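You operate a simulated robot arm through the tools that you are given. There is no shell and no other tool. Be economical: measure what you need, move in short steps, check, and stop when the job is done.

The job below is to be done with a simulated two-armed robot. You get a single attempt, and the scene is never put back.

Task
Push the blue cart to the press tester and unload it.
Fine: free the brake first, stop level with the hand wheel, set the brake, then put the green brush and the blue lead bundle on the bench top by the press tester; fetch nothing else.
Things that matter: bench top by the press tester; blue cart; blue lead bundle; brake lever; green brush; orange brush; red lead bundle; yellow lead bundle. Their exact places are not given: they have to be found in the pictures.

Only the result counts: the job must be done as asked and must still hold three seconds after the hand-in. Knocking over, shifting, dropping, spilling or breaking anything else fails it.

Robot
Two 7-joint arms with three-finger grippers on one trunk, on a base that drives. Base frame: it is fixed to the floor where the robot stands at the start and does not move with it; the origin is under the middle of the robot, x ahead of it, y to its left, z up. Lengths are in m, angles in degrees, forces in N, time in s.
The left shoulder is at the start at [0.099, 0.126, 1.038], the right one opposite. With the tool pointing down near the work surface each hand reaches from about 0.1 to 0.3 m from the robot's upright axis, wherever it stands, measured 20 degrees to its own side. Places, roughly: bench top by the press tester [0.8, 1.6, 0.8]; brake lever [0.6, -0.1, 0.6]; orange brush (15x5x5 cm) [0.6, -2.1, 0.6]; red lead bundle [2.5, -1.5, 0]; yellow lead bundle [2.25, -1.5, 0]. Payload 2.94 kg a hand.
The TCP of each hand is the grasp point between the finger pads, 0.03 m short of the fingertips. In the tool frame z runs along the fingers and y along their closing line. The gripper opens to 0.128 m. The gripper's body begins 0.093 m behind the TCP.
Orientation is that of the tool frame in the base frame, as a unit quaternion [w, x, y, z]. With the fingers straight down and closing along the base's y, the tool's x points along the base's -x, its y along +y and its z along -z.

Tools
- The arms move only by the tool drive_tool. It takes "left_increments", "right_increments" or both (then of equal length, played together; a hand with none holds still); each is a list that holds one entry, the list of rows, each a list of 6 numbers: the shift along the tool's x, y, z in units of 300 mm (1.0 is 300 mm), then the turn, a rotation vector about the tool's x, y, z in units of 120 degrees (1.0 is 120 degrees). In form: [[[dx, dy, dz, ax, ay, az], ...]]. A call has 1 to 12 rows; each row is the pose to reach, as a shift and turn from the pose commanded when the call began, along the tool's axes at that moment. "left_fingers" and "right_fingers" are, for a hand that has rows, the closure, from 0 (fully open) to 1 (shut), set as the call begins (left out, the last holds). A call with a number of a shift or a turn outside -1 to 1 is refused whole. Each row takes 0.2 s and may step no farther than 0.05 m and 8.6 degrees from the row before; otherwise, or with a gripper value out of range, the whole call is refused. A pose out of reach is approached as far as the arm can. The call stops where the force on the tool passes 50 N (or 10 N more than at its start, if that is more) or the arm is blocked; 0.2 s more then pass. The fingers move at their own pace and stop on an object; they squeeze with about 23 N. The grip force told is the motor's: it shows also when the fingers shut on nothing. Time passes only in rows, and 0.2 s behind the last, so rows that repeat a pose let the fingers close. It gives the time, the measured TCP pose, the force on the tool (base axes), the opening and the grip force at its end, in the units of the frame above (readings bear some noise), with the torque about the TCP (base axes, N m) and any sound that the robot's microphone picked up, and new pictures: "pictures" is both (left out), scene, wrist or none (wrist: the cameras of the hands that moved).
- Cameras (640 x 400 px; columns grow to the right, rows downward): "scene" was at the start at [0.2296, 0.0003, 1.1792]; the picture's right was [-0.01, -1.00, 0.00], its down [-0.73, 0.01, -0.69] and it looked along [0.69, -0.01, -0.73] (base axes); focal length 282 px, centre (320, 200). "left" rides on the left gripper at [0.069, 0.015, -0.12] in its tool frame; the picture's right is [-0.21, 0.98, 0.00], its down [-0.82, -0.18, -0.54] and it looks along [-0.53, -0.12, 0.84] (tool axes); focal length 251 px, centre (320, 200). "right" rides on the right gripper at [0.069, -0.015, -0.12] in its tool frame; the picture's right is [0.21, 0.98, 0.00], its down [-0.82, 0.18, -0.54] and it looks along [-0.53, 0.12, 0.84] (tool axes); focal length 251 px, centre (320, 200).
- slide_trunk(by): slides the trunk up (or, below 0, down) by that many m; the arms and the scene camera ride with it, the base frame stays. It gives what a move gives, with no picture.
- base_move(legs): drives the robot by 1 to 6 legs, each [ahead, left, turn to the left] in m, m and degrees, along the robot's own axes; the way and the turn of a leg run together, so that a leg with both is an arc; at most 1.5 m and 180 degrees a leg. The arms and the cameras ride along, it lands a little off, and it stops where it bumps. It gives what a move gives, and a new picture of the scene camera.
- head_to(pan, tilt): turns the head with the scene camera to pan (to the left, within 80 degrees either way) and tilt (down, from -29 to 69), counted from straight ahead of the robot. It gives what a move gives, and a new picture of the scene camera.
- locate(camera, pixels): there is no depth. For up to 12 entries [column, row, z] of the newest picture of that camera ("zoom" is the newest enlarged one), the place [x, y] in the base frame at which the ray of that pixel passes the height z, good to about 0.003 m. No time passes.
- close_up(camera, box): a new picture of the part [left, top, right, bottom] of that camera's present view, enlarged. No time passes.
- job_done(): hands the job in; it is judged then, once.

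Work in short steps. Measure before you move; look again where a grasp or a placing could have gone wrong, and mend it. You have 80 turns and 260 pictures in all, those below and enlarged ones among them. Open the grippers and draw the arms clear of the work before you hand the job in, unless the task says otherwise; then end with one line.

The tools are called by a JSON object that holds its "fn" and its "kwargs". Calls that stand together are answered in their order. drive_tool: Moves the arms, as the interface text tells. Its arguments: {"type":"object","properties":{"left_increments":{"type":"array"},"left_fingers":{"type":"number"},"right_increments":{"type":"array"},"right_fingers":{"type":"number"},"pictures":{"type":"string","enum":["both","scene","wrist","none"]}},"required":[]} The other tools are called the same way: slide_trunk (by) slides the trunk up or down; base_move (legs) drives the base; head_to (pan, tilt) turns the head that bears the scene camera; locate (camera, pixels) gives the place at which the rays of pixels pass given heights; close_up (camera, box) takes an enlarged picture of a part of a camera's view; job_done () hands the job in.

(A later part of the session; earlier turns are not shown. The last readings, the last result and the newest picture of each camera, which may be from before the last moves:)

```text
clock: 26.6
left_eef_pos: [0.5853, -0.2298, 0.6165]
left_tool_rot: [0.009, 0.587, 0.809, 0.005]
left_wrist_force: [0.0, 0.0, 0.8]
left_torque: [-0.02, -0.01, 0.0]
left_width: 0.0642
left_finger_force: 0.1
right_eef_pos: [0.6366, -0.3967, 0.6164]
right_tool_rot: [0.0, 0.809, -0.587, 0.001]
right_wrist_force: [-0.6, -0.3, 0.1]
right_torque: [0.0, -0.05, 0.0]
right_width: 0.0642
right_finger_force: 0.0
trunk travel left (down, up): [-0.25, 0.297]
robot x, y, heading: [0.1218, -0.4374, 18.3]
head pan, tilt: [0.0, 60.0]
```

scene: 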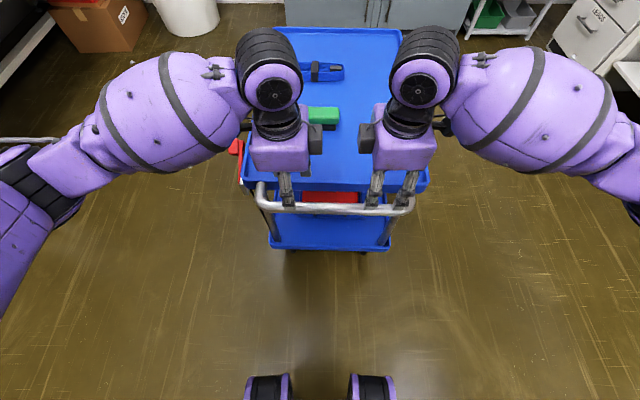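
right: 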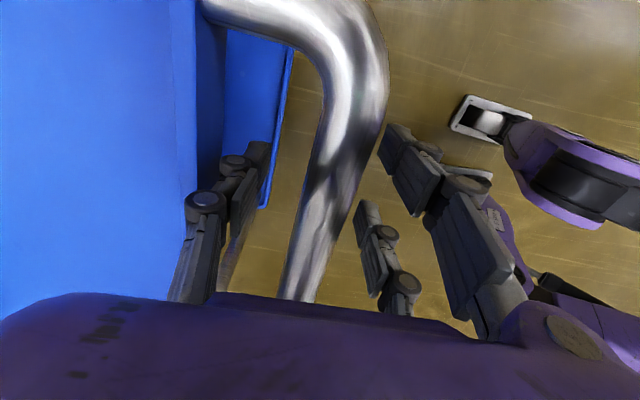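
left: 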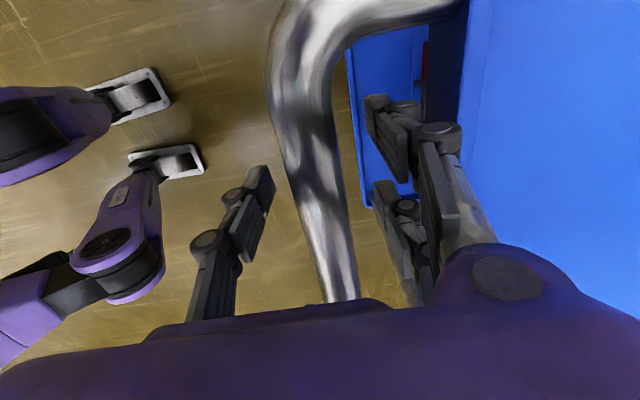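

The bar lies between the fingers of both hands; I close them.

{"fn": "drive_tool", "kwargs": {"left_increments": [[[0, 0, 0, 0, 0, 0], [0, 0, 0, 0, 0, 0], [0, 0, 0, 0, 0, 0]]], "right_increments": [[[0, 0, 0, 0, 0, 0], [0, 0, 0, 0, 0, 0], [0, 0, 0, 0, 0, 0]]], "left_fingers": 1, "right_fingers": 1, "pictures": "none"}}

{"fn": "head_to", "kwargs": {"pan": 55, "tilt": 20}}

```text
clock: 27.4
left_eef_pos: [0.5856, -0.2299, 0.6169]
left_tool_rot: [0.01, 0.587, 0.809, 0.004]
left_wrist_force: [5.1, 0.7, 0.9]
left_torque: [-0.39, 0.15, -0.48]
left_width: 0.0245
left_finger_force: 22.8
right_eef_pos: [0.6369, -0.3971, 0.6163]
right_tool_rot: [0.001, 0.809, -0.587, -0.001]
right_wrist_force: [-5.0, -2.7, -0.6]
right_torque: [0.09, -0.26, -0.48]
right_width: 0.0242
right_finger_force: 23.2
trunk travel left (down, up): [-0.25, 0.297]
robot x, y, heading: [0.1236, -0.4385, 18.2]
head pan, tilt: [0.0, 60.0]
```

```text
clock: 28.7
left_eef_pos: [0.5861, -0.2312, 0.6167]
left_tool_rot: [0.01, 0.587, 0.809, 0.005]
left_wrist_force: [4.9, 0.0, 3.0]
left_torque: [0.3, -0.04, -0.47]
left_width: 0.0243
left_finger_force: 22.9
right_eef_pos: [0.6361, -0.3968, 0.617]
right_tool_rot: [0.001, 0.81, -0.587, -0.001]
right_wrist_force: [-5.1, -4.0, 0.9]
right_torque: [-0.14, 0.0, -0.4]
right_width: 0.0245
right_finger_force: 22.8
trunk travel left (down, up): [-0.25, 0.297]
robot x, y, heading: [0.1206, -0.4396, 18.0]
head pan, tilt: [55.0, 20.0]
```

scene: 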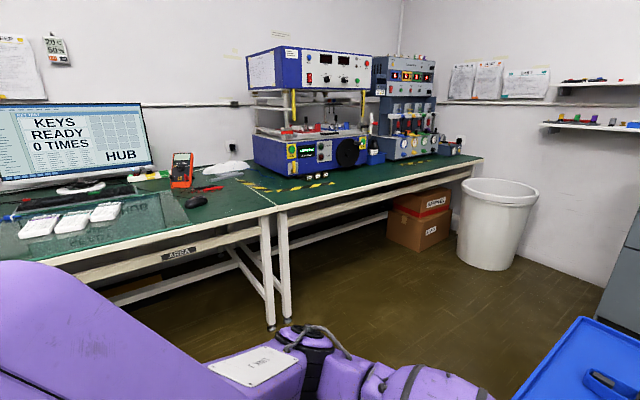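

Good view of the bench. I zoom in on the tester and hand wheel.

{"fn": "close_up", "kwargs": {"camera": "scene", "box": [220, 110, 480, 270]}}

{"fn": "locate", "kwargs": {"camera": "scene", "pixels": [[347, 152, 0.9], [347, 152, 0.95], [278, 209, 0.8], [481, 160, 0.8], [333, 183, 0.8], [268, 192, 0.8], [289, 177, 0.8], [367, 165, 0.8], [258, 211, 0.8]]}}

```text
2.46 times, centred on (350, 190) of scene
```

zoom: 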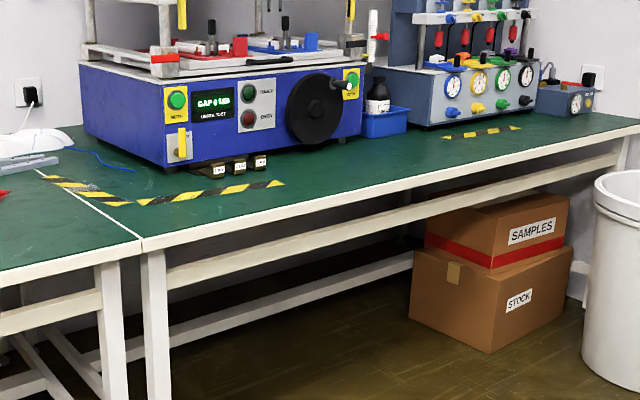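

```text
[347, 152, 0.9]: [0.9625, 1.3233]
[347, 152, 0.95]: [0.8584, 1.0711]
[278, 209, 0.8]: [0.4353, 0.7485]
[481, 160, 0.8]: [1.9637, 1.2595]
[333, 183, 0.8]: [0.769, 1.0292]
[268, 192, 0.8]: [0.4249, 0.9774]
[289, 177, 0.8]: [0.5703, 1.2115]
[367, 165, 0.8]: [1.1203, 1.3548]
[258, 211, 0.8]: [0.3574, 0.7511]
```

Wheel is at (0.96,1.33), z≈0.9 from both views: along the cart's direction u=1.329, while the cart's centre is about u=0.867. So about 0.46 m straight on; I first roll 0.25 m.

{"fn": "base_move", "kwargs": {"legs": [[0.25, 0, 0]]}}

{"fn": "head_to", "kwargs": {"pan": 0, "tilt": 40}}

```text
clock: 30.5
left_eef_pos: [0.8204, -0.1517, 0.6151]
left_tool_rot: [0.008, 0.588, 0.809, 0.004]
left_wrist_force: [-1.4, -4.0, -0.7]
left_torque: [0.46, 0.16, 0.18]
left_width: 0.0239
left_finger_force: 22.8
right_eef_pos: [0.8709, -0.3184, 0.6162]
right_tool_rot: [0.001, 0.81, -0.587, 0.0]
right_wrist_force: [0.2, -1.2, 1.7]
right_torque: [0.56, 0.24, -0.23]
right_width: 0.024
right_finger_force: 23.3
trunk travel left (down, up): [-0.25, 0.297]
robot x, y, heading: [0.3606, -0.3631, 18.1]
head pan, tilt: [55.0, 20.0]
```

scene: 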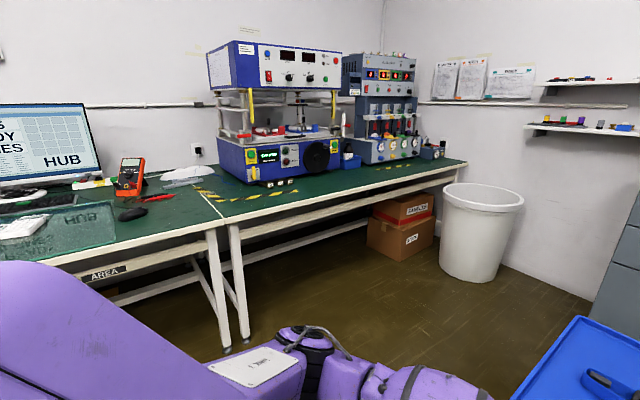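

```text
clock: 31.7
left_eef_pos: [0.8198, -0.1525, 0.6156]
left_tool_rot: [0.008, 0.588, 0.809, 0.003]
left_wrist_force: [1.0, -0.3, 0.3]
left_torque: [-0.09, -0.08, 0.07]
left_width: 0.024
left_finger_force: 22.6
right_eef_pos: [0.8728, -0.3193, 0.6166]
right_tool_rot: [0.001, 0.81, -0.587, -0.001]
right_wrist_force: [0.6, 1.4, -0.4]
right_torque: [-0.16, -0.09, -0.12]
right_width: 0.0241
right_finger_force: 22.8
trunk travel left (down, up): [-0.25, 0.297]
robot x, y, heading: [0.3581, -0.3589, 18.4]
head pan, tilt: [0.0, 40.0]
```

scene: 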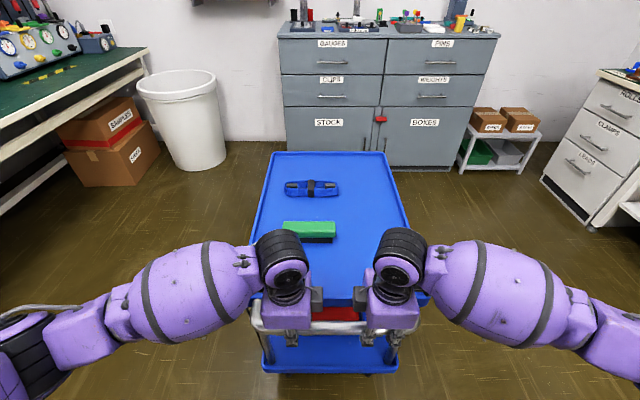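

The cart rolled 0.247 m. I check the cart's front edge and the cabinet ahead.

{"fn": "locate", "kwargs": {"camera": "scene", "pixels": [[270, 153, 0.62], [384, 152, 0.62], [290, 160, 0.0], [430, 168, 0.0], [249, 293, 0.62], [310, 188, 0.63], [309, 230, 0.65]]}}

{"fn": "base_move", "kwargs": {"legs": [[0.218, 0, 0]]}}

```text
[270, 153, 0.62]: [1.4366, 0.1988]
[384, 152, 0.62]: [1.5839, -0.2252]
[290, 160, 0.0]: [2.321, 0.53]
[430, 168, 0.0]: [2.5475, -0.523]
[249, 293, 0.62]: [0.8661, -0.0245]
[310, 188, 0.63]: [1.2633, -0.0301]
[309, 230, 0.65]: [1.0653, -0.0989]
```

```text
clock: 33.4
left_eef_pos: [1.0272, -0.0858, 0.6156]
left_tool_rot: [0.007, 0.588, 0.809, 0.003]
left_wrist_force: [-1.5, -1.9, 0.0]
left_torque: [-0.3, 0.05, 0.17]
left_width: 0.0242
left_finger_force: 23.3
right_eef_pos: [1.0775, -0.2517, 0.6166]
right_tool_rot: [0.001, 0.809, -0.587, -0.001]
right_wrist_force: [-3.8, 0.1, 0.0]
right_torque: [0.41, 0.25, -0.14]
right_width: 0.024
right_finger_force: 22.9
trunk travel left (down, up): [-0.25, 0.297]
robot x, y, heading: [0.5624, -0.295, 18.2]
head pan, tilt: [0.0, 40.0]
```

scene: 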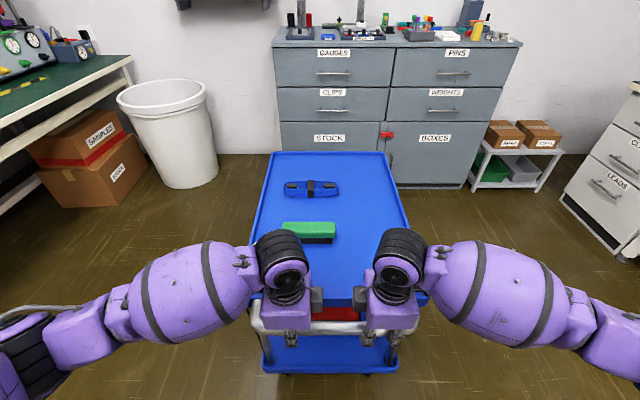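

The left hand moved 0.4645 m in all along u: cart centre ≈1.329, level with the wheel. I let go of the handle and lift both hands straight up.

{"fn": "drive_tool", "kwargs": {"left_increments": [[[0, 0, 0, 0, 0, 0], [0, 0, 0, 0, 0, 0], [0, 0, -0.1, 0, 0, 0], [0, 0, -0.25, 0, 0, 0], [0, 0, -0.4, 0, 0, 0], [0, 0, -0.5, 0, 0, 0]]], "right_increments": [[[0, 0, 0, 0, 0, 0], [0, 0, 0, 0, 0, 0], [0, 0, -0.1, 0, 0, 0], [0, 0, -0.25, 0, 0, 0], [0, 0, -0.4, 0, 0, 0], [0, 0, -0.5, 0, 0, 0]]], "left_fingers": 0.5, "right_fingers": 0.5, "pictures": "none"}}

{"fn": "head_to", "kwargs": {"pan": 65, "tilt": 20}}

{"fn": "head_to", "kwargs": {"pan": 10, "tilt": 50}}

```text
clock: 34.8
left_eef_pos: [1.0246, -0.0852, 0.7661]
left_tool_rot: [0.007, 0.588, 0.809, 0.003]
left_wrist_force: [0.8, -0.7, 0.0]
left_torque: [0.0, 0.01, -0.05]
left_width: 0.064
left_finger_force: 0.1
right_eef_pos: [1.0785, -0.2494, 0.7677]
right_tool_rot: [0.001, 0.809, -0.587, -0.001]
right_wrist_force: [-0.1, -0.3, 0.5]
right_torque: [-0.03, 0.02, 0.04]
right_width: 0.064
right_finger_force: 0.1
trunk travel left (down, up): [-0.25, 0.297]
robot x, y, heading: [0.5644, -0.2936, 17.9]
head pan, tilt: [0.0, 40.0]
```

```text
clock: 36.2
left_eef_pos: [1.0242, -0.0844, 0.7649]
left_tool_rot: [0.008, 0.587, 0.809, 0.003]
left_wrist_force: [-0.5, -0.5, 1.1]
left_torque: [0.03, 0.0, 0.0]
left_width: 0.064
left_finger_force: 0.0
right_eef_pos: [1.0788, -0.251, 0.7669]
right_tool_rot: [0.002, 0.81, -0.587, -0.001]
right_wrist_force: [0.0, 1.3, -0.3]
right_torque: [0.01, -0.02, 0.0]
right_width: 0.064
right_finger_force: 0.1
trunk travel left (down, up): [-0.25, 0.297]
robot x, y, heading: [0.5648, -0.2937, 18.2]
head pan, tilt: [65.0, 20.0]
```

scene: 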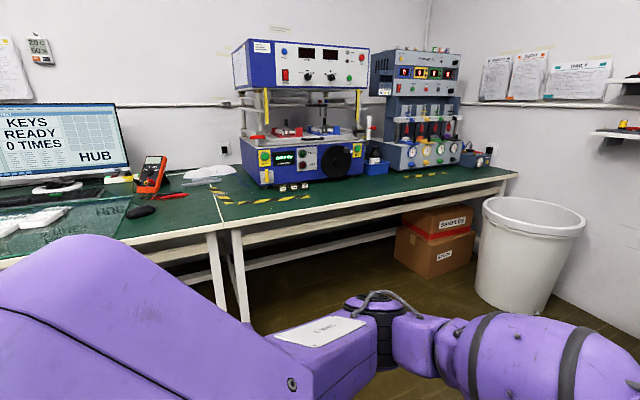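

```text
clock: 37.4
left_eef_pos: [1.0245, -0.0856, 0.7659]
left_tool_rot: [0.007, 0.587, 0.809, 0.001]
left_wrist_force: [0.9, 0.3, 0.8]
left_torque: [0.0, -0.01, 0.0]
left_width: 0.064
left_finger_force: 0.2
right_eef_pos: [1.0784, -0.2509, 0.7674]
right_tool_rot: [0.001, 0.809, -0.588, -0.001]
right_wrist_force: [0.1, 0.1, -0.7]
right_torque: [0.01, 0.03, -0.02]
right_width: 0.0642
right_finger_force: 0.1
trunk travel left (down, up): [-0.25, 0.297]
robot x, y, heading: [0.5683, -0.2953, 18.0]
head pan, tilt: [10.0, 50.0]
```

scene: 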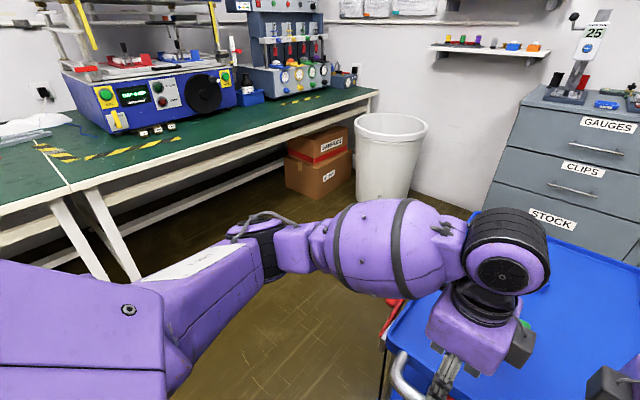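

I take a fresh look, as the head was still swinging, and check the wheel against it.

{"fn": "head_to", "kwargs": {"pan": 10, "tilt": 50}}

```text
clock: 38.0
left_eef_pos: [1.025, -0.0844, 0.765]
left_tool_rot: [0.007, 0.588, 0.809, 0.003]
left_wrist_force: [-0.3, 0.7, 0.4]
left_torque: [0.02, 0.03, -0.02]
left_width: 0.064
left_finger_force: 0.1
right_eef_pos: [1.0807, -0.2503, 0.7674]
right_tool_rot: [0.001, 0.81, -0.587, -0.001]
right_wrist_force: [-0.2, -0.1, -0.3]
right_torque: [0.01, -0.03, 0.0]
right_width: 0.0641
right_finger_force: 0.1
trunk travel left (down, up): [-0.25, 0.297]
robot x, y, heading: [0.5627, -0.2955, 18.3]
head pan, tilt: [10.0, 50.0]
```

scene: 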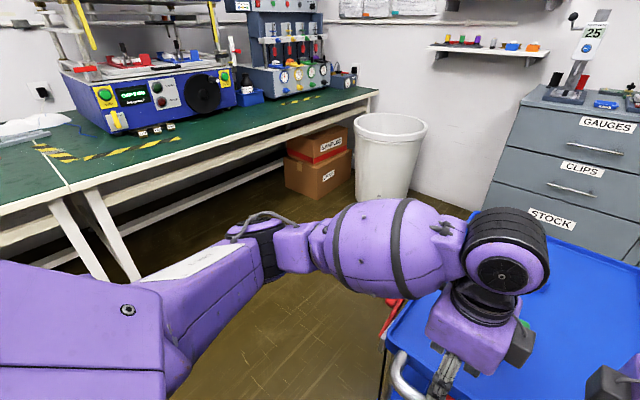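

The view seems further left than told; I check with known points.

{"fn": "locate", "kwargs": {"camera": "scene", "pixels": [[203, 93, 0.9], [377, 92, 0.8], [73, 190, 0.8], [178, 140, 0.8], [386, 337, 0.62], [387, 320, 0.58]]}}

{"fn": "head_to", "kwargs": {"pan": 0, "tilt": 50}}

```text
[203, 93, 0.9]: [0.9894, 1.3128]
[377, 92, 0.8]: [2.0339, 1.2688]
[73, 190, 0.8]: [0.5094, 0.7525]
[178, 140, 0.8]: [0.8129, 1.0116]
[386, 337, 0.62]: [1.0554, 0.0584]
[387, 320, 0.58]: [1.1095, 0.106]
```

```text
clock: 38.7
left_eef_pos: [1.0251, -0.0852, 0.7655]
left_tool_rot: [0.007, 0.588, 0.809, 0.002]
left_wrist_force: [0.3, 0.6, -0.2]
left_torque: [0.01, -0.01, 0.0]
left_width: 0.0641
left_finger_force: 0.0
right_eef_pos: [1.0791, -0.2507, 0.7668]
right_tool_rot: [0.001, 0.809, -0.587, -0.001]
right_wrist_force: [-0.2, 0.1, -0.5]
right_torque: [-0.03, 0.0, -0.03]
right_width: 0.0641
right_finger_force: 0.1
trunk travel left (down, up): [-0.25, 0.297]
robot x, y, heading: [0.5661, -0.2944, 17.9]
head pan, tilt: [0.0, 50.0]
```

scene: 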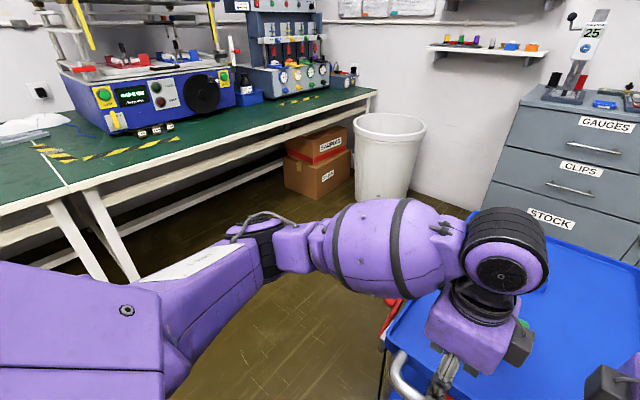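

The picture no longer follows the head command (stays about pan 40°, tilt 30°). I try another command to see if the head frees.

{"fn": "head_to", "kwargs": {"pan": -30, "tilt": 55}}

```text
clock: 39.7
left_eef_pos: [1.0234, -0.0852, 0.7648]
left_tool_rot: [0.007, 0.588, 0.809, 0.004]
left_wrist_force: [-0.1, -0.1, -0.4]
left_torque: [0.0, -0.01, 0.02]
left_width: 0.064
left_finger_force: 0.0
right_eef_pos: [1.0779, -0.25, 0.7668]
right_tool_rot: [0.001, 0.81, -0.587, -0.001]
right_wrist_force: [-0.5, 0.1, -0.4]
right_torque: [0.02, -0.01, -0.04]
right_width: 0.0641
right_finger_force: 0.0
trunk travel left (down, up): [-0.25, 0.297]
robot x, y, heading: [0.5636, -0.2991, 18.2]
head pan, tilt: [-30.0, 55.0]
```

scene: 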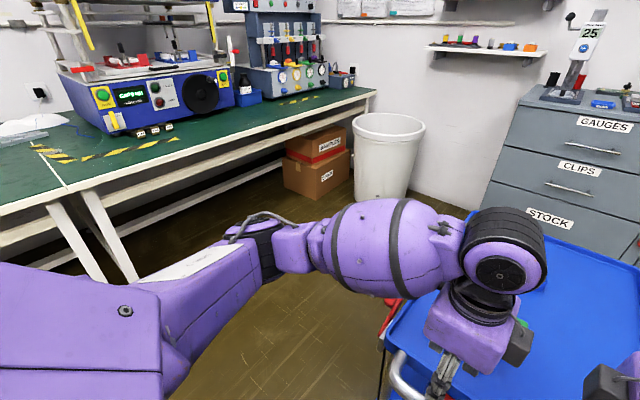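

The head is stuck. Comparing the three views the bench top is nearer z 0.745 and the wheel may be up to 5 cm further along than I assumed, so I must measure it from straight opposite by turning the base. First I raise both hands and turn them back to the default orientation.

{"fn": "drive_tool", "kwargs": {"left_increments": [[[0.03, -0.02, -0.05, 0, 0, -0.068], [0.06, -0.04, -0.1, 0, 0, -0.136], [0.09, -0.06, -0.15, 0, 0, -0.204], [0.12, -0.08, -0.2, 0, 0, -0.272], [0.15, -0.1, -0.25, 0, 0, -0.34], [0.18, -0.12, -0.3, 0, 0, -0.408], [0.21, -0.14, -0.35, 0, 0, -0.476], [0.24, -0.16, -0.4, 0, 0, -0.544], [0.27, -0.18, -0.45, 0, 0, -0.612], [0.3, -0.2, -0.5, 0, 0, -0.68], [0.33, -0.2, -0.55, 0, 0, -0.75]]], "right_increments": [[[0.03, 0.02, -0.05, 0, 0, 0.068], [0.06, 0.04, -0.1, 0, 0, 0.136], [0.09, 0.06, -0.15, 0, 0, 0.204], [0.12, 0.08, -0.2, 0, 0, 0.272], [0.15, 0.1, -0.25, 0, 0, 0.34], [0.18, 0.12, -0.3, 0, 0, 0.408], [0.21, 0.14, -0.35, 0, 0, 0.476], [0.24, 0.16, -0.4, 0, 0, 0.544], [0.27, 0.18, -0.45, 0, 0, 0.612], [0.3, 0.2, -0.5, 0, 0, 0.68], [0.33, 0.2, -0.55, 0, 0, 0.75]]], "left_fingers": 0, "right_fingers": 0, "pictures": "scene"}}

```text
clock: 42.1
left_eef_pos: [0.9336, -0.009, 0.9297]
left_tool_rot: [0.007, -0.157, 0.987, -0.004]
left_wrist_force: [-0.6, 0.1, -0.7]
left_torque: [0.02, -0.01, 0.01]
left_width: 0.1279
left_finger_force: 0.0
right_eef_pos: [1.0533, -0.3635, 0.9322]
right_tool_rot: [-0.001, -0.157, 0.988, 0.0]
right_wrist_force: [0.0, -0.9, -0.9]
right_torque: [0.02, -0.03, 0.0]
right_width: 0.1282
right_finger_force: 0.0
trunk travel left (down, up): [-0.25, 0.297]
robot x, y, heading: [0.5649, -0.2915, 18.0]
head pan, tilt: [-30.0, 55.0]
```

scene: 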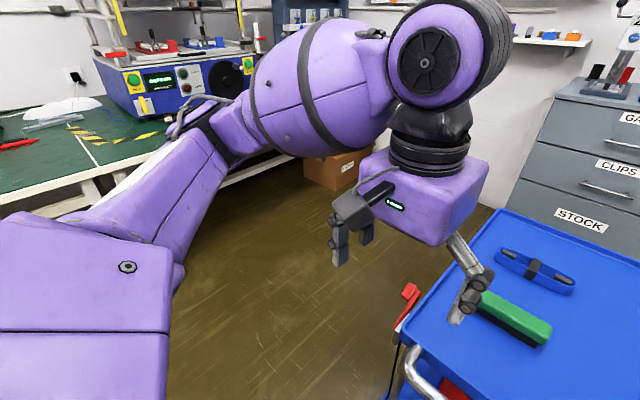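

I turn 48° left so the stuck camera faces the bench squarely, then move over into the gap between cart and bench.

{"fn": "base_move", "kwargs": {"legs": [[0, 0, 48], [0.42, 0.385, 0], [0.3, -0.33, 0], [0.22, -0.242, 0]]}}

```text
clock: 53.6
left_eef_pos: [1.1552, 0.9579, 0.9286]
left_tool_rot: [0.008, -0.544, 0.839, 0.0]
left_wrist_force: [0.1, 0.6, 0.1]
left_torque: [0.04, 0.0, -0.02]
left_width: 0.128
left_finger_force: 0.1
right_eef_pos: [1.4978, 0.8068, 0.9327]
right_tool_rot: [-0.002, -0.544, 0.839, -0.001]
right_wrist_force: [-0.9, -0.2, -0.7]
right_torque: [-0.01, 0.02, -0.02]
right_width: 0.1279
right_finger_force: 0.1
trunk travel left (down, up): [-0.25, 0.297]
robot x, y, heading: [1.1174, 0.4892, 66.1]
head pan, tilt: [-30.0, 55.0]
```

scene: 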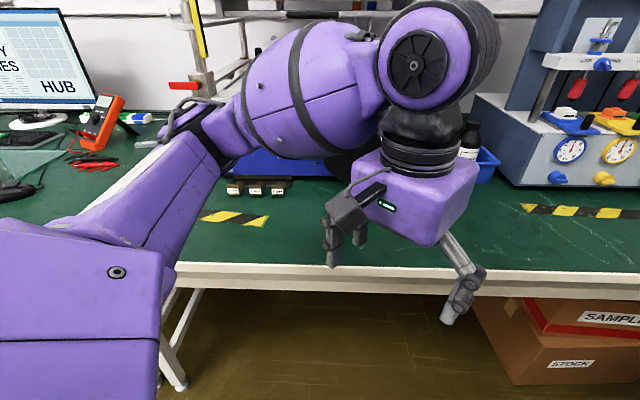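

The left arm hides the wheel. I turn 35° more to the left so that it appears to the right of the gripper.

{"fn": "base_move", "kwargs": {"legs": [[0, 0, 35]]}}

```text
clock: 55.6
left_eef_pos: [0.8819, 0.8937, 0.9289]
left_tool_rot: [-0.008, 0.77, -0.638, -0.003]
left_wrist_force: [0.1, -0.5, -0.1]
left_torque: [0.0, 0.0, 0.0]
left_width: 0.128
left_finger_force: 0.1
right_eef_pos: [1.2489, 0.9687, 0.9313]
right_tool_rot: [0.001, 0.772, -0.636, 0.002]
right_wrist_force: [0.2, -0.2, 0.6]
right_torque: [0.01, -0.06, 0.0]
right_width: 0.1279
right_finger_force: 0.2
trunk travel left (down, up): [-0.25, 0.297]
robot x, y, heading: [1.1219, 0.4946, 100.9]
head pan, tilt: [-30.0, 55.0]
```

scene: 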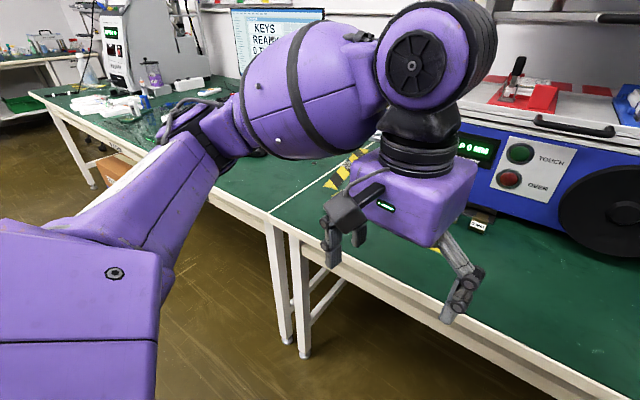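

The wheel's hub is now at about (612,208). I locate it for several heights and also the bench edge.

{"fn": "locate", "kwargs": {"camera": "scene", "pixels": [[612, 208, 0.84], [612, 208, 0.87], [612, 208, 0.9], [272, 212, 0.745], [272, 212, 0.8], [590, 398, 0.745], [570, 250, 0.745]]}}

{"fn": "close_up", "kwargs": {"camera": "scene", "box": [440, 100, 640, 260]}}

```text
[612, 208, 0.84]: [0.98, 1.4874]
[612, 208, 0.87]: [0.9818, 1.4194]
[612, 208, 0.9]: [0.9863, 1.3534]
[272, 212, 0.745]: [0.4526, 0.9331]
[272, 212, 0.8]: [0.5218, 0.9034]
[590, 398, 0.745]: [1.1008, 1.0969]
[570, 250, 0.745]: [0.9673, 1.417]
```

```text
2.50 times, centred on (540, 180) of scene
```

zoom: 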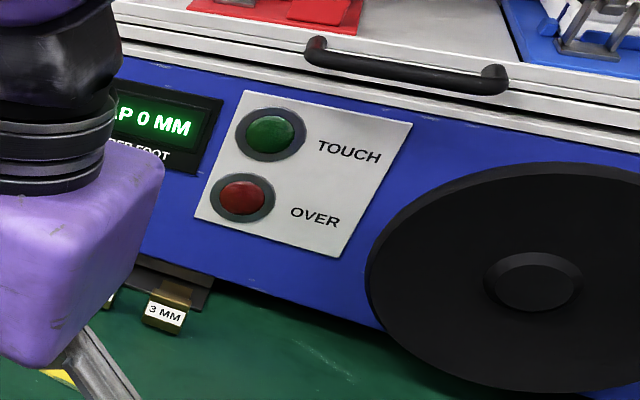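

The zoom shows the hub at zoom (535,285); I locate it with the finer picture.

{"fn": "locate", "kwargs": {"camera": "zoom", "pixels": [[535, 280, 0.84], [535, 280, 0.87], [535, 280, 0.9], [370, 270, 0.87], [500, 385, 0.76], [165, 330, 0.75]]}}

```text
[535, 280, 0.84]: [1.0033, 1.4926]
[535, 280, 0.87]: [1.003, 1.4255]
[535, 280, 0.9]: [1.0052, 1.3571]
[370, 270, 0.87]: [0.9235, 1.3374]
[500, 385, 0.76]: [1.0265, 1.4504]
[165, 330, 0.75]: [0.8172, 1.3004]
```

The hub is at u≈1.40 (three views agree), so the cart must go ~0.07 m further. I drive back behind the cart, a bit left of its middle, so that the right hand can hold the handle while the left works the lever.

{"fn": "base_move", "kwargs": {"legs": [[0, 0, -35], [-0.3, 0.33, 0], [-0.2, 0.22, 0], [0, 0, -48], [0, -0.36, 0]]}}

```text
clock: 68.4
left_eef_pos: [0.8896, 0.2069, 0.9295]
left_tool_rot: [0.007, -0.156, 0.988, -0.003]
left_wrist_force: [-0.2, 0.8, 0.6]
left_torque: [-0.02, -0.01, 0.0]
left_width: 0.1283
left_finger_force: 0.0
right_eef_pos: [1.0106, -0.1488, 0.9312]
right_tool_rot: [-0.001, -0.156, 0.988, 0.0]
right_wrist_force: [-0.7, 0.7, 0.1]
right_torque: [0.01, 0.03, 0.02]
right_width: 0.128
right_finger_force: 0.1
trunk travel left (down, up): [-0.25, 0.297]
robot x, y, heading: [0.5215, -0.0809, 17.7]
head pan, tilt: [-30.0, 55.0]
```

scene: 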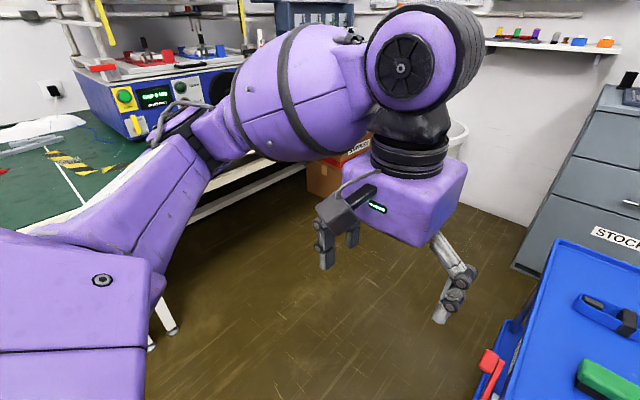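

I bring the right hand above the handle bar near its middle, turned to close fore-aft.

{"fn": "drive_tool", "kwargs": {"right_increments": [[[-0.01, 0, 0.06, 0, 0, -0.068], [-0.02, 0, 0.12, 0, 0, -0.136], [-0.03, 0, 0.18, 0, 0, -0.204], [-0.04, 0, 0.24, 0, 0, -0.272], [-0.05, 0, 0.3, 0, 0, -0.34], [-0.06, 0, 0.36, 0, 0, -0.408], [-0.07, 0, 0.42, 0, 0, -0.476], [-0.08, 0, 0.48, 0, 0, -0.544], [-0.09, 0, 0.54, 0, 0, -0.612], [-0.1, -0.02, 0.6, 0, 0, -0.68], [-0.117, -0.033, 0.64, 0, 0, -0.75]]], "right_fingers": 0.5, "pictures": "wrist"}}

```text
clock: 70.8
left_eef_pos: [0.8912, 0.206, 0.9285]
left_tool_rot: [0.006, -0.154, 0.988, -0.003]
left_wrist_force: [-0.5, 0.0, 0.4]
left_torque: [-0.02, -0.01, 0.01]
left_width: 0.1278
left_finger_force: 0.0
right_eef_pos: [1.0455, -0.1464, 0.7389]
right_tool_rot: [0.0, 0.81, -0.586, -0.001]
right_wrist_force: [-0.6, -0.2, 0.2]
right_torque: [-0.02, 0.03, 0.02]
right_width: 0.064
right_finger_force: 0.1
trunk travel left (down, up): [-0.25, 0.297]
robot x, y, heading: [0.524, -0.0763, 18.0]
head pan, tilt: [-30.0, 55.0]
```

right: 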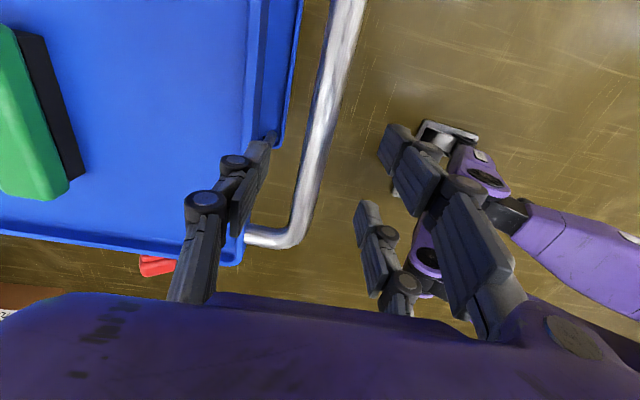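

The bar passes between the fingers at (310,170). I check its place.

{"fn": "locate", "kwargs": {"camera": "right", "pixels": [[322, 120, 0.615], [308, 190, 0.615], [292, 238, 0.615], [240, 262, 0.62], [45, 115, 0.65], [258, 100, 0.62]]}}

```text
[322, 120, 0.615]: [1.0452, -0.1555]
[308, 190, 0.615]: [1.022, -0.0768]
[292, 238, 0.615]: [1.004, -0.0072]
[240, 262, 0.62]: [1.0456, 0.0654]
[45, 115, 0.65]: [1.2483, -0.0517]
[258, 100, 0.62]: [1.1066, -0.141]
```

Bar is 3 mm off the grasp line. I descend and close on it.

{"fn": "drive_tool", "kwargs": {"right_increments": [[[0, 0.01, 0.14, 0, 0, 0], [0, 0.01, 0.28, 0, 0, 0], [0, 0.01, 0.41, 0, 0, 0]]], "pictures": "none"}}

{"fn": "drive_tool", "kwargs": {"right_increments": [[[0, 0, 0, 0, 0, 0], [0, 0, 0, 0, 0, 0], [0, 0, 0, 0, 0, 0]]], "right_fingers": 1, "pictures": "wrist"}}

```text
clock: 71.6
left_eef_pos: [0.891, 0.2062, 0.9285]
left_tool_rot: [0.008, -0.156, 0.988, -0.003]
left_wrist_force: [-1.7, -0.2, -0.7]
left_torque: [-0.03, -0.02, 0.03]
left_width: 0.1279
left_finger_force: 0.0
right_eef_pos: [1.0443, -0.1493, 0.6163]
right_tool_rot: [0.001, 0.81, -0.587, 0.0]
right_wrist_force: [0.2, 0.3, 0.4]
right_torque: [0.02, 0.03, 0.0]
right_width: 0.0641
right_finger_force: 0.2
trunk travel left (down, up): [-0.25, 0.297]
robot x, y, heading: [0.5237, -0.0757, 18.2]
head pan, tilt: [-30.0, 55.0]
```

```text
clock: 72.4
left_eef_pos: [0.8897, 0.2062, 0.927]
left_tool_rot: [0.007, -0.156, 0.988, -0.003]
left_wrist_force: [-0.1, -0.1, -1.3]
left_torque: [0.0, 0.0, -0.02]
left_width: 0.128
left_finger_force: 0.1
right_eef_pos: [1.044, -0.1501, 0.6166]
right_tool_rot: [0.001, 0.809, -0.587, -0.001]
right_wrist_force: [-0.4, -1.2, -0.5]
right_torque: [0.14, -0.19, 0.05]
right_width: 0.0243
right_finger_force: 22.4
trunk travel left (down, up): [-0.25, 0.297]
robot x, y, heading: [0.5227, -0.0805, 18.2]
head pan, tilt: [-30.0, 55.0]
```

right: 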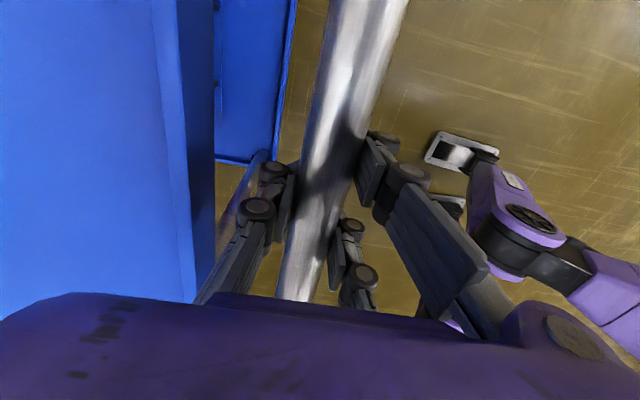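

Gripped. I roll the cart 0.073 m further.

{"fn": "base_move", "kwargs": {"legs": [[0.074, 0, 0]]}}

```text
clock: 73.5
left_eef_pos: [0.9606, 0.2291, 0.9283]
left_tool_rot: [0.008, -0.155, 0.988, -0.003]
left_wrist_force: [0.2, -0.1, -0.1]
left_torque: [0.0, 0.02, -0.03]
left_width: 0.1277
left_finger_force: 0.1
right_eef_pos: [1.1134, -0.1262, 0.6167]
right_tool_rot: [0.002, 0.809, -0.587, -0.001]
right_wrist_force: [-3.8, -1.8, 1.4]
right_torque: [0.01, 0.12, 0.0]
right_width: 0.0243
right_finger_force: 23.1
trunk travel left (down, up): [-0.25, 0.297]
robot x, y, heading: [0.5923, -0.0516, 18.0]
head pan, tilt: [-30.0, 55.0]
```

scene: 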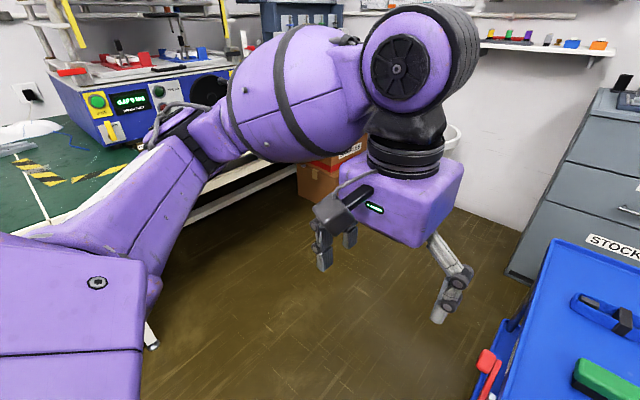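

The cart centre is now at u≈1.40. I locate the knob at (488,360) for the brake.

{"fn": "locate", "kwargs": {"camera": "scene", "pixels": [[488, 360, 0.6], [488, 360, 0.62], [555, 240, 0.62], [503, 398, 0.62]]}}

{"fn": "close_up", "kwargs": {"camera": "scene", "box": [440, 220, 640, 400]}}

{"fn": "drive_tool", "kwargs": {"left_increments": [[[-0.1, -0.06, 0.03, 0, 0, 0.068], [-0.2, -0.1, 0.06, 0, 0, 0.136], [-0.28, -0.15, 0.09, 0, 0, 0.204], [-0.36, -0.2, 0.12, 0, 0, 0.272], [-0.44, -0.25, 0.15, 0, 0, 0.34], [-0.52, -0.3, 0.18, 0, 0, 0.408], [-0.6, -0.35, 0.21, 0, 0, 0.476], [-0.66, -0.4, 0.24, 0, 0, 0.544], [-0.74, -0.45, 0.27, 0, 0, 0.612], [-0.77, -0.48, 0.3, 0, 0, 0.68], [-0.78, -0.48, 0.36, 0, 0, 0.75]]], "left_fingers": 0.42, "pictures": "both"}}

```text
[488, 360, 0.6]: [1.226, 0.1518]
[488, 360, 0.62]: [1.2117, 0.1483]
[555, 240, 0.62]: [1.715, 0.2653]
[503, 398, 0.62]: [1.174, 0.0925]
```

```text
2.22 times, centred on (540, 310) of scene
```

zoom: 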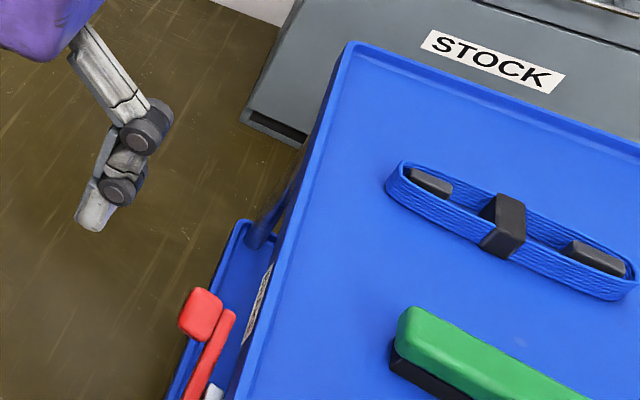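

```text
clock: 75.9
left_eef_pos: [1.23, 0.1624, 0.8256]
left_tool_rot: [0.007, 0.59, 0.807, 0.002]
left_wrist_force: [-0.4, 0.9, 0.0]
left_torque: [-0.01, -0.01, -0.01]
left_width: 0.0742
left_finger_force: 0.1
right_eef_pos: [1.1135, -0.1272, 0.6164]
right_tool_rot: [0.002, 0.81, -0.587, -0.002]
right_wrist_force: [3.0, 1.2, 1.6]
right_torque: [0.1, 0.17, 0.02]
right_width: 0.0242
right_finger_force: 23.2
trunk travel left (down, up): [-0.25, 0.297]
robot x, y, heading: [0.5939, -0.051, 18.1]
head pan, tilt: [-30.0, 55.0]
```

scene: 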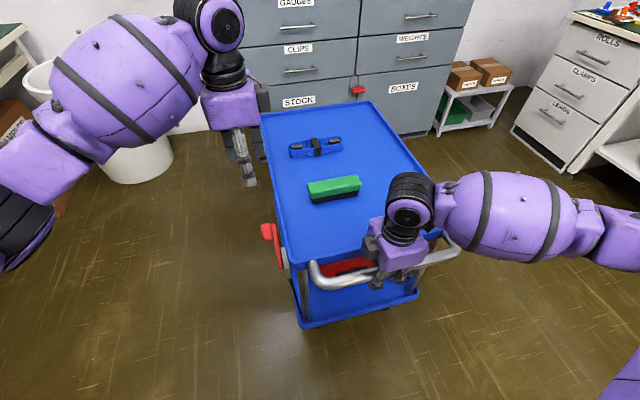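
left: 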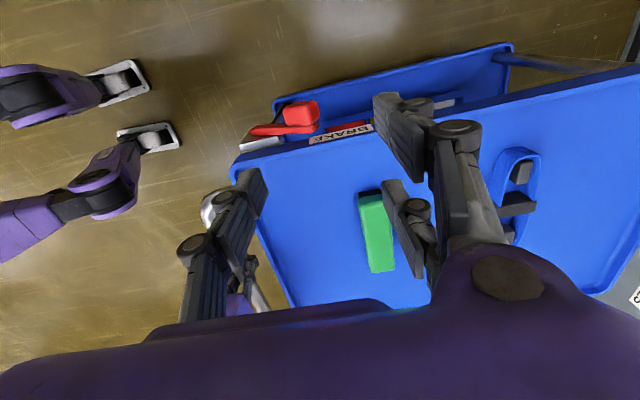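

The head is free again. The knob shows at (300,113) in the left picture and (268,232) in the scene; I locate it by both, and the cart corners.

{"fn": "locate", "kwargs": {"camera": "left", "pixels": [[300, 113, 0.58], [300, 113, 0.61], [300, 113, 0.63]]}}

{"fn": "locate", "kwargs": {"camera": "scene", "pixels": [[268, 232, 0.58], [268, 232, 0.61], [268, 232, 0.63], [261, 113, 0.62], [371, 101, 0.62], [284, 264, 0.62]]}}

```text
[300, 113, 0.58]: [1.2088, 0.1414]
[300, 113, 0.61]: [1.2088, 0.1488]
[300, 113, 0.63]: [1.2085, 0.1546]
```

```text
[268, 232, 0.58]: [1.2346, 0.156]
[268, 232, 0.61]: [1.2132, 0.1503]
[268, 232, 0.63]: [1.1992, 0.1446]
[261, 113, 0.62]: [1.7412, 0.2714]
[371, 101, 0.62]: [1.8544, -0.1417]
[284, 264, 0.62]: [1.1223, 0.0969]
```

Knob at (1.210,0.150,0.615); the cart centre comes out u≈1.41, fine. I lower the fork over the knob.

{"fn": "drive_tool", "kwargs": {"left_increments": [[[0.01, -0.083, 0.12, 0, 0, 0], [0.01, -0.083, 0.27, 0, 0, 0], [0.01, -0.083, 0.42, 0, 0, 0], [0.01, -0.083, 0.56, 0, 0, 0], [0.01, -0.083, 0.68, 0, 0, 0]]], "pictures": "both"}}

```text
clock: 77.1
left_eef_pos: [1.2079, 0.1585, 0.6203]
left_tool_rot: [0.008, 0.589, 0.808, 0.003]
left_wrist_force: [0.2, 0.4, 0.2]
left_torque: [0.0, 0.05, -0.03]
left_width: 0.0741
left_finger_force: 0.0
right_eef_pos: [1.1131, -0.1275, 0.6163]
right_tool_rot: [0.002, 0.809, -0.588, -0.002]
right_wrist_force: [4.2, 1.2, 2.9]
right_torque: [-0.18, 0.04, -0.09]
right_width: 0.0241
right_finger_force: 22.7
trunk travel left (down, up): [-0.25, 0.297]
robot x, y, heading: [0.5931, -0.0541, 18.3]
head pan, tilt: [-30.0, 55.0]
```

scene: 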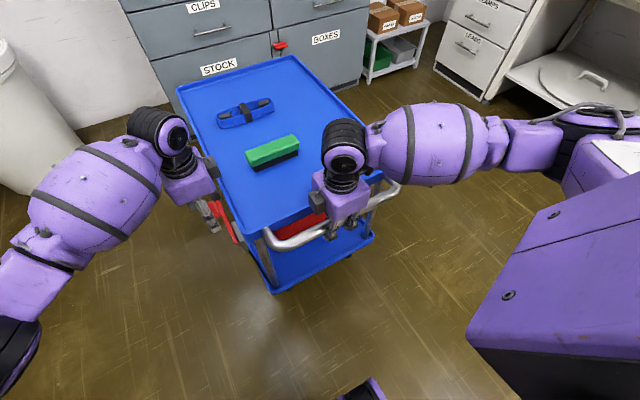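
left: 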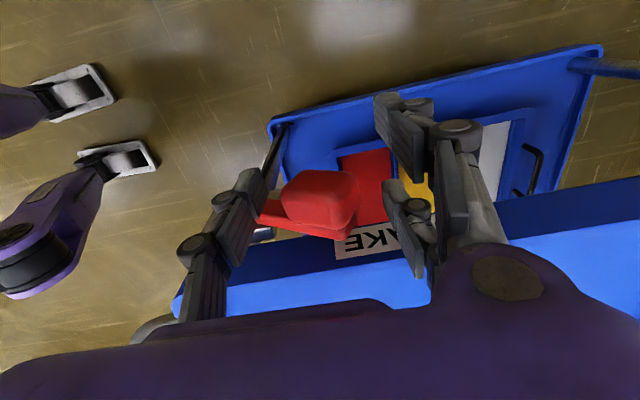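

The knob sits inside the fork. I pull it back and up along its arc to the upright, brake-set position.

{"fn": "drive_tool", "kwargs": {"left_increments": [[[0, -0.06, -0.03, 0, 0, 0], [0, -0.12, -0.07, 0, 0, 0], [0, -0.18, -0.1, 0, 0, 0], [0, -0.23, -0.13, 0, 0, 0], [0, -0.28, -0.14, 0, 0, 0], [0, -0.32, -0.14, 0, 0, 0]]], "pictures": "both"}}

```text
clock: 78.5
left_eef_pos: [1.1133, 0.1272, 0.6611]
left_tool_rot: [0.006, 0.588, 0.808, 0.003]
left_wrist_force: [0.2, -0.1, 0.2]
left_torque: [0.02, 0.01, -0.01]
left_width: 0.0741
left_finger_force: 0.1
right_eef_pos: [1.1119, -0.1279, 0.6157]
right_tool_rot: [0.004, 0.81, -0.587, -0.003]
right_wrist_force: [-18.6, -12.5, 1.0]
right_torque: [0.0, -0.19, 0.63]
right_width: 0.0246
right_finger_force: 23.0
trunk travel left (down, up): [-0.25, 0.297]
robot x, y, heading: [0.5856, -0.055, 18.0]
head pan, tilt: [-30.0, 55.0]
```

scene: 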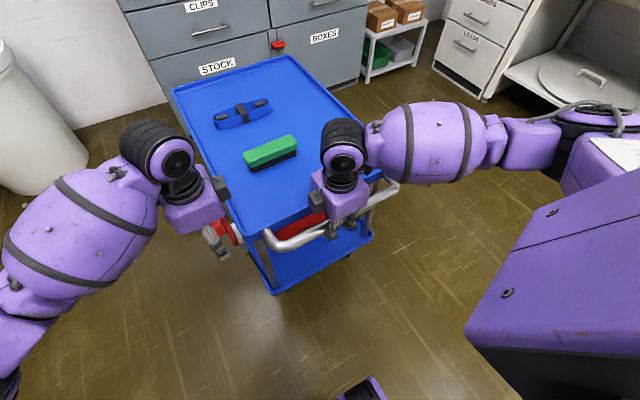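
left: 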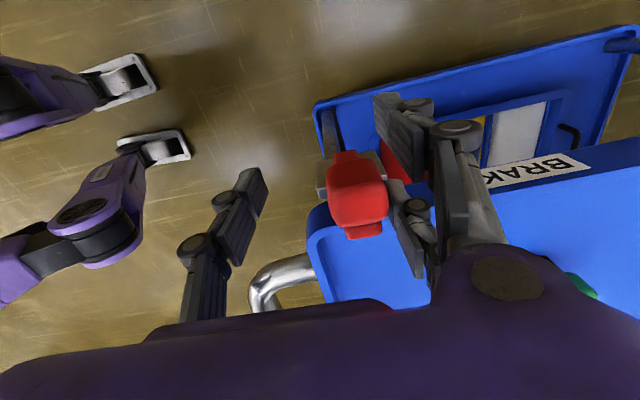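

The lever is upright and the right hand now feels a locked cart (−18 N). I nudge a bit further to feel the stop.

{"fn": "drive_tool", "kwargs": {"left_increments": [[[0, -0.02, 0, 0, 0, 0], [0, -0.04, 0, 0, 0, 0], [0, -0.06, 0.0, 0, 0, 0], [0, -0.08, 0.0, 0, 0, 0]]], "pictures": "wrist"}}

```text
clock: 79.5
left_eef_pos: [1.1031, 0.1245, 0.6628]
left_tool_rot: [0.015, 0.583, 0.812, 0.011]
left_wrist_force: [24.8, 5.2, -2.3]
left_torque: [-0.33, -0.14, 0.34]
left_width: 0.0891
left_finger_force: 11.3
right_eef_pos: [1.1102, -0.1273, 0.6154]
right_tool_rot: [0.007, 0.811, -0.585, -0.004]
right_wrist_force: [-5.5, -2.6, 1.7]
right_torque: [0.34, -0.1, 0.55]
right_width: 0.0245
right_finger_force: 22.9
trunk travel left (down, up): [-0.25, 0.297]
robot x, y, heading: [0.5959, -0.0544, 18.0]
head pan, tilt: [-30.0, 55.0]
stopped in row 4 (left hand): the force on the tool passed its limit at 52 N (the readings are from after the stop); the commanded pose is now the measured one
```

left: 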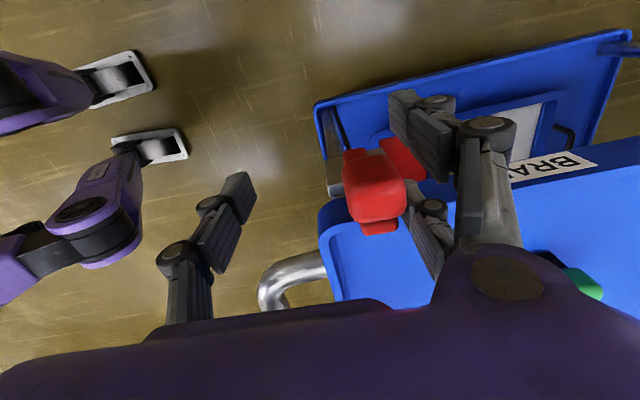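

Firm stop: brake set. I ease off, open the right hand, and lift both hands.

{"fn": "drive_tool", "kwargs": {"left_increments": [[[0, 0.06, 0, 0, 0, 0], [0, 0.08, 0, 0, 0, 0], [0, 0.08, -0.1, 0, 0, 0], [0, 0.08, -0.25, 0, 0, 0], [0, 0.08, -0.4, 0, 0, 0], [0, 0.08, -0.5, 0, 0, 0], [0, 0.08, -0.6, 0, 0, 0], [0, 0.08, -0.75, 0, 0, 0]]], "right_increments": [[[0, 0, 0, 0, 0, 0], [0, 0, 0, 0, 0, 0], [0, 0, -0.1, 0, 0, 0], [0, 0, -0.25, 0, 0, 0], [0, 0, -0.4, 0, 0, 0], [0, 0, -0.5, 0, 0, 0], [0, 0, -0.6, 0, 0, 0], [0, 0, -0.75, 0, 0, 0]]], "right_fingers": 0.5, "left_fingers": 0.42, "pictures": "both"}}

```text
clock: 81.3
left_eef_pos: [1.1142, 0.1312, 0.8878]
left_tool_rot: [0.01, 0.586, 0.811, 0.008]
left_wrist_force: [-0.6, 0.4, -0.3]
left_torque: [-0.04, 0.0, 0.0]
left_width: 0.0742
left_finger_force: 0.0
right_eef_pos: [1.1119, -0.1272, 0.8404]
right_tool_rot: [0.005, 0.81, -0.586, -0.003]
right_wrist_force: [-1.0, -0.6, -0.1]
right_torque: [0.01, 0.01, 0.01]
right_width: 0.0642
right_finger_force: 0.0
trunk travel left (down, up): [-0.25, 0.297]
robot x, y, heading: [0.5952, -0.0533, 18.1]
head pan, tilt: [-30.0, 55.0]
```

scene: 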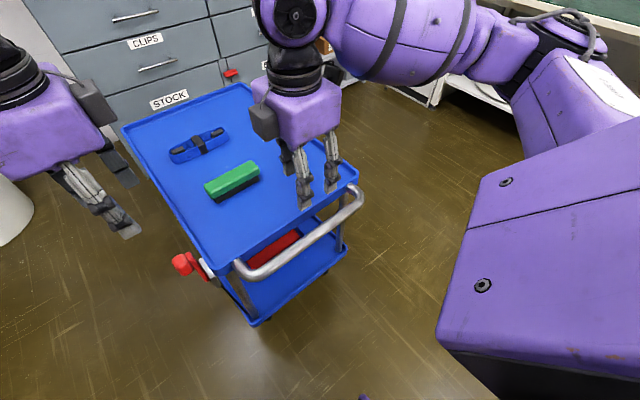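
right: 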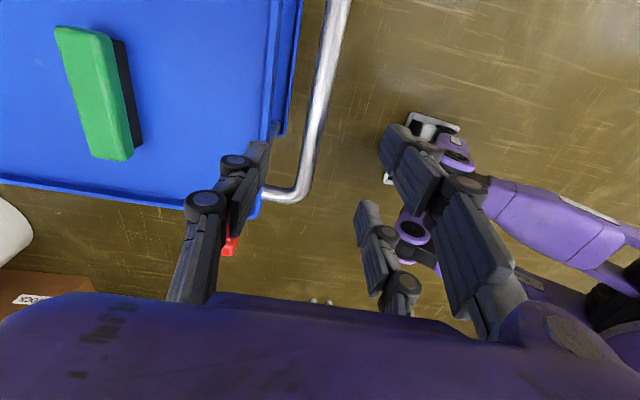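
left: 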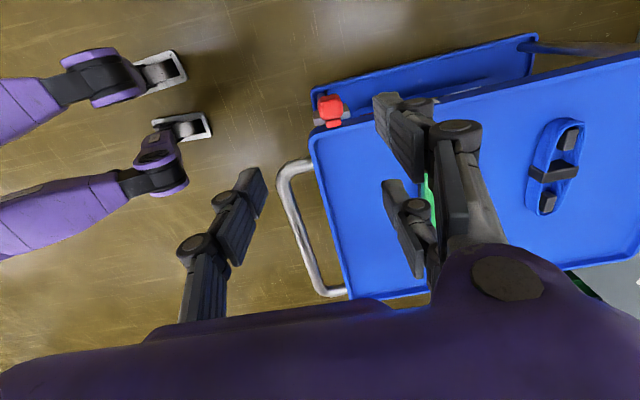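

The lever stands upright again. I measure brush and bundle, their ends and axes, in the scene picture.

{"fn": "locate", "kwargs": {"camera": "scene", "pixels": [[209, 186, 0.655], [257, 166, 0.655], [232, 178, 0.655], [172, 153, 0.63], [227, 130, 0.63], [200, 144, 0.63], [122, 128, 0.62], [247, 86, 0.62], [240, 268, 0.62], [357, 172, 0.62]]}}

{"fn": "close_up", "kwargs": {"camera": "scene", "box": [120, 80, 280, 220]}}

```text
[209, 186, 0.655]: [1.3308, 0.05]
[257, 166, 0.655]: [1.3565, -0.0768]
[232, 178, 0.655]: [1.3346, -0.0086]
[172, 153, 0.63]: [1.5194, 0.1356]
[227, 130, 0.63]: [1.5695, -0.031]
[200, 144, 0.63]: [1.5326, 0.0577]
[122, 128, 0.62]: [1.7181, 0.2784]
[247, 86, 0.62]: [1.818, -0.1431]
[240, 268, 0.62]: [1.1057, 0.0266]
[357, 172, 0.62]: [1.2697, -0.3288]
```

```text
2.86 times, centred on (200, 150) of scene
```

zoom: 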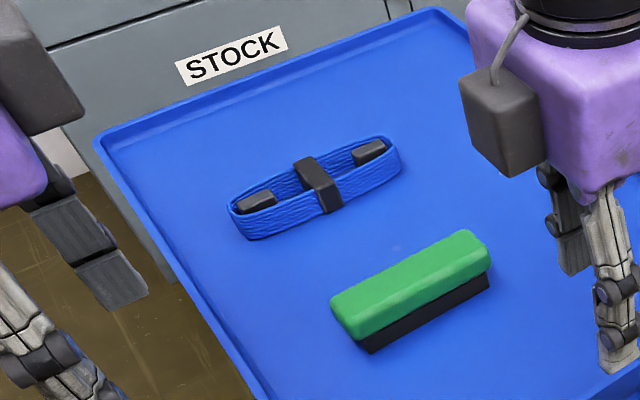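

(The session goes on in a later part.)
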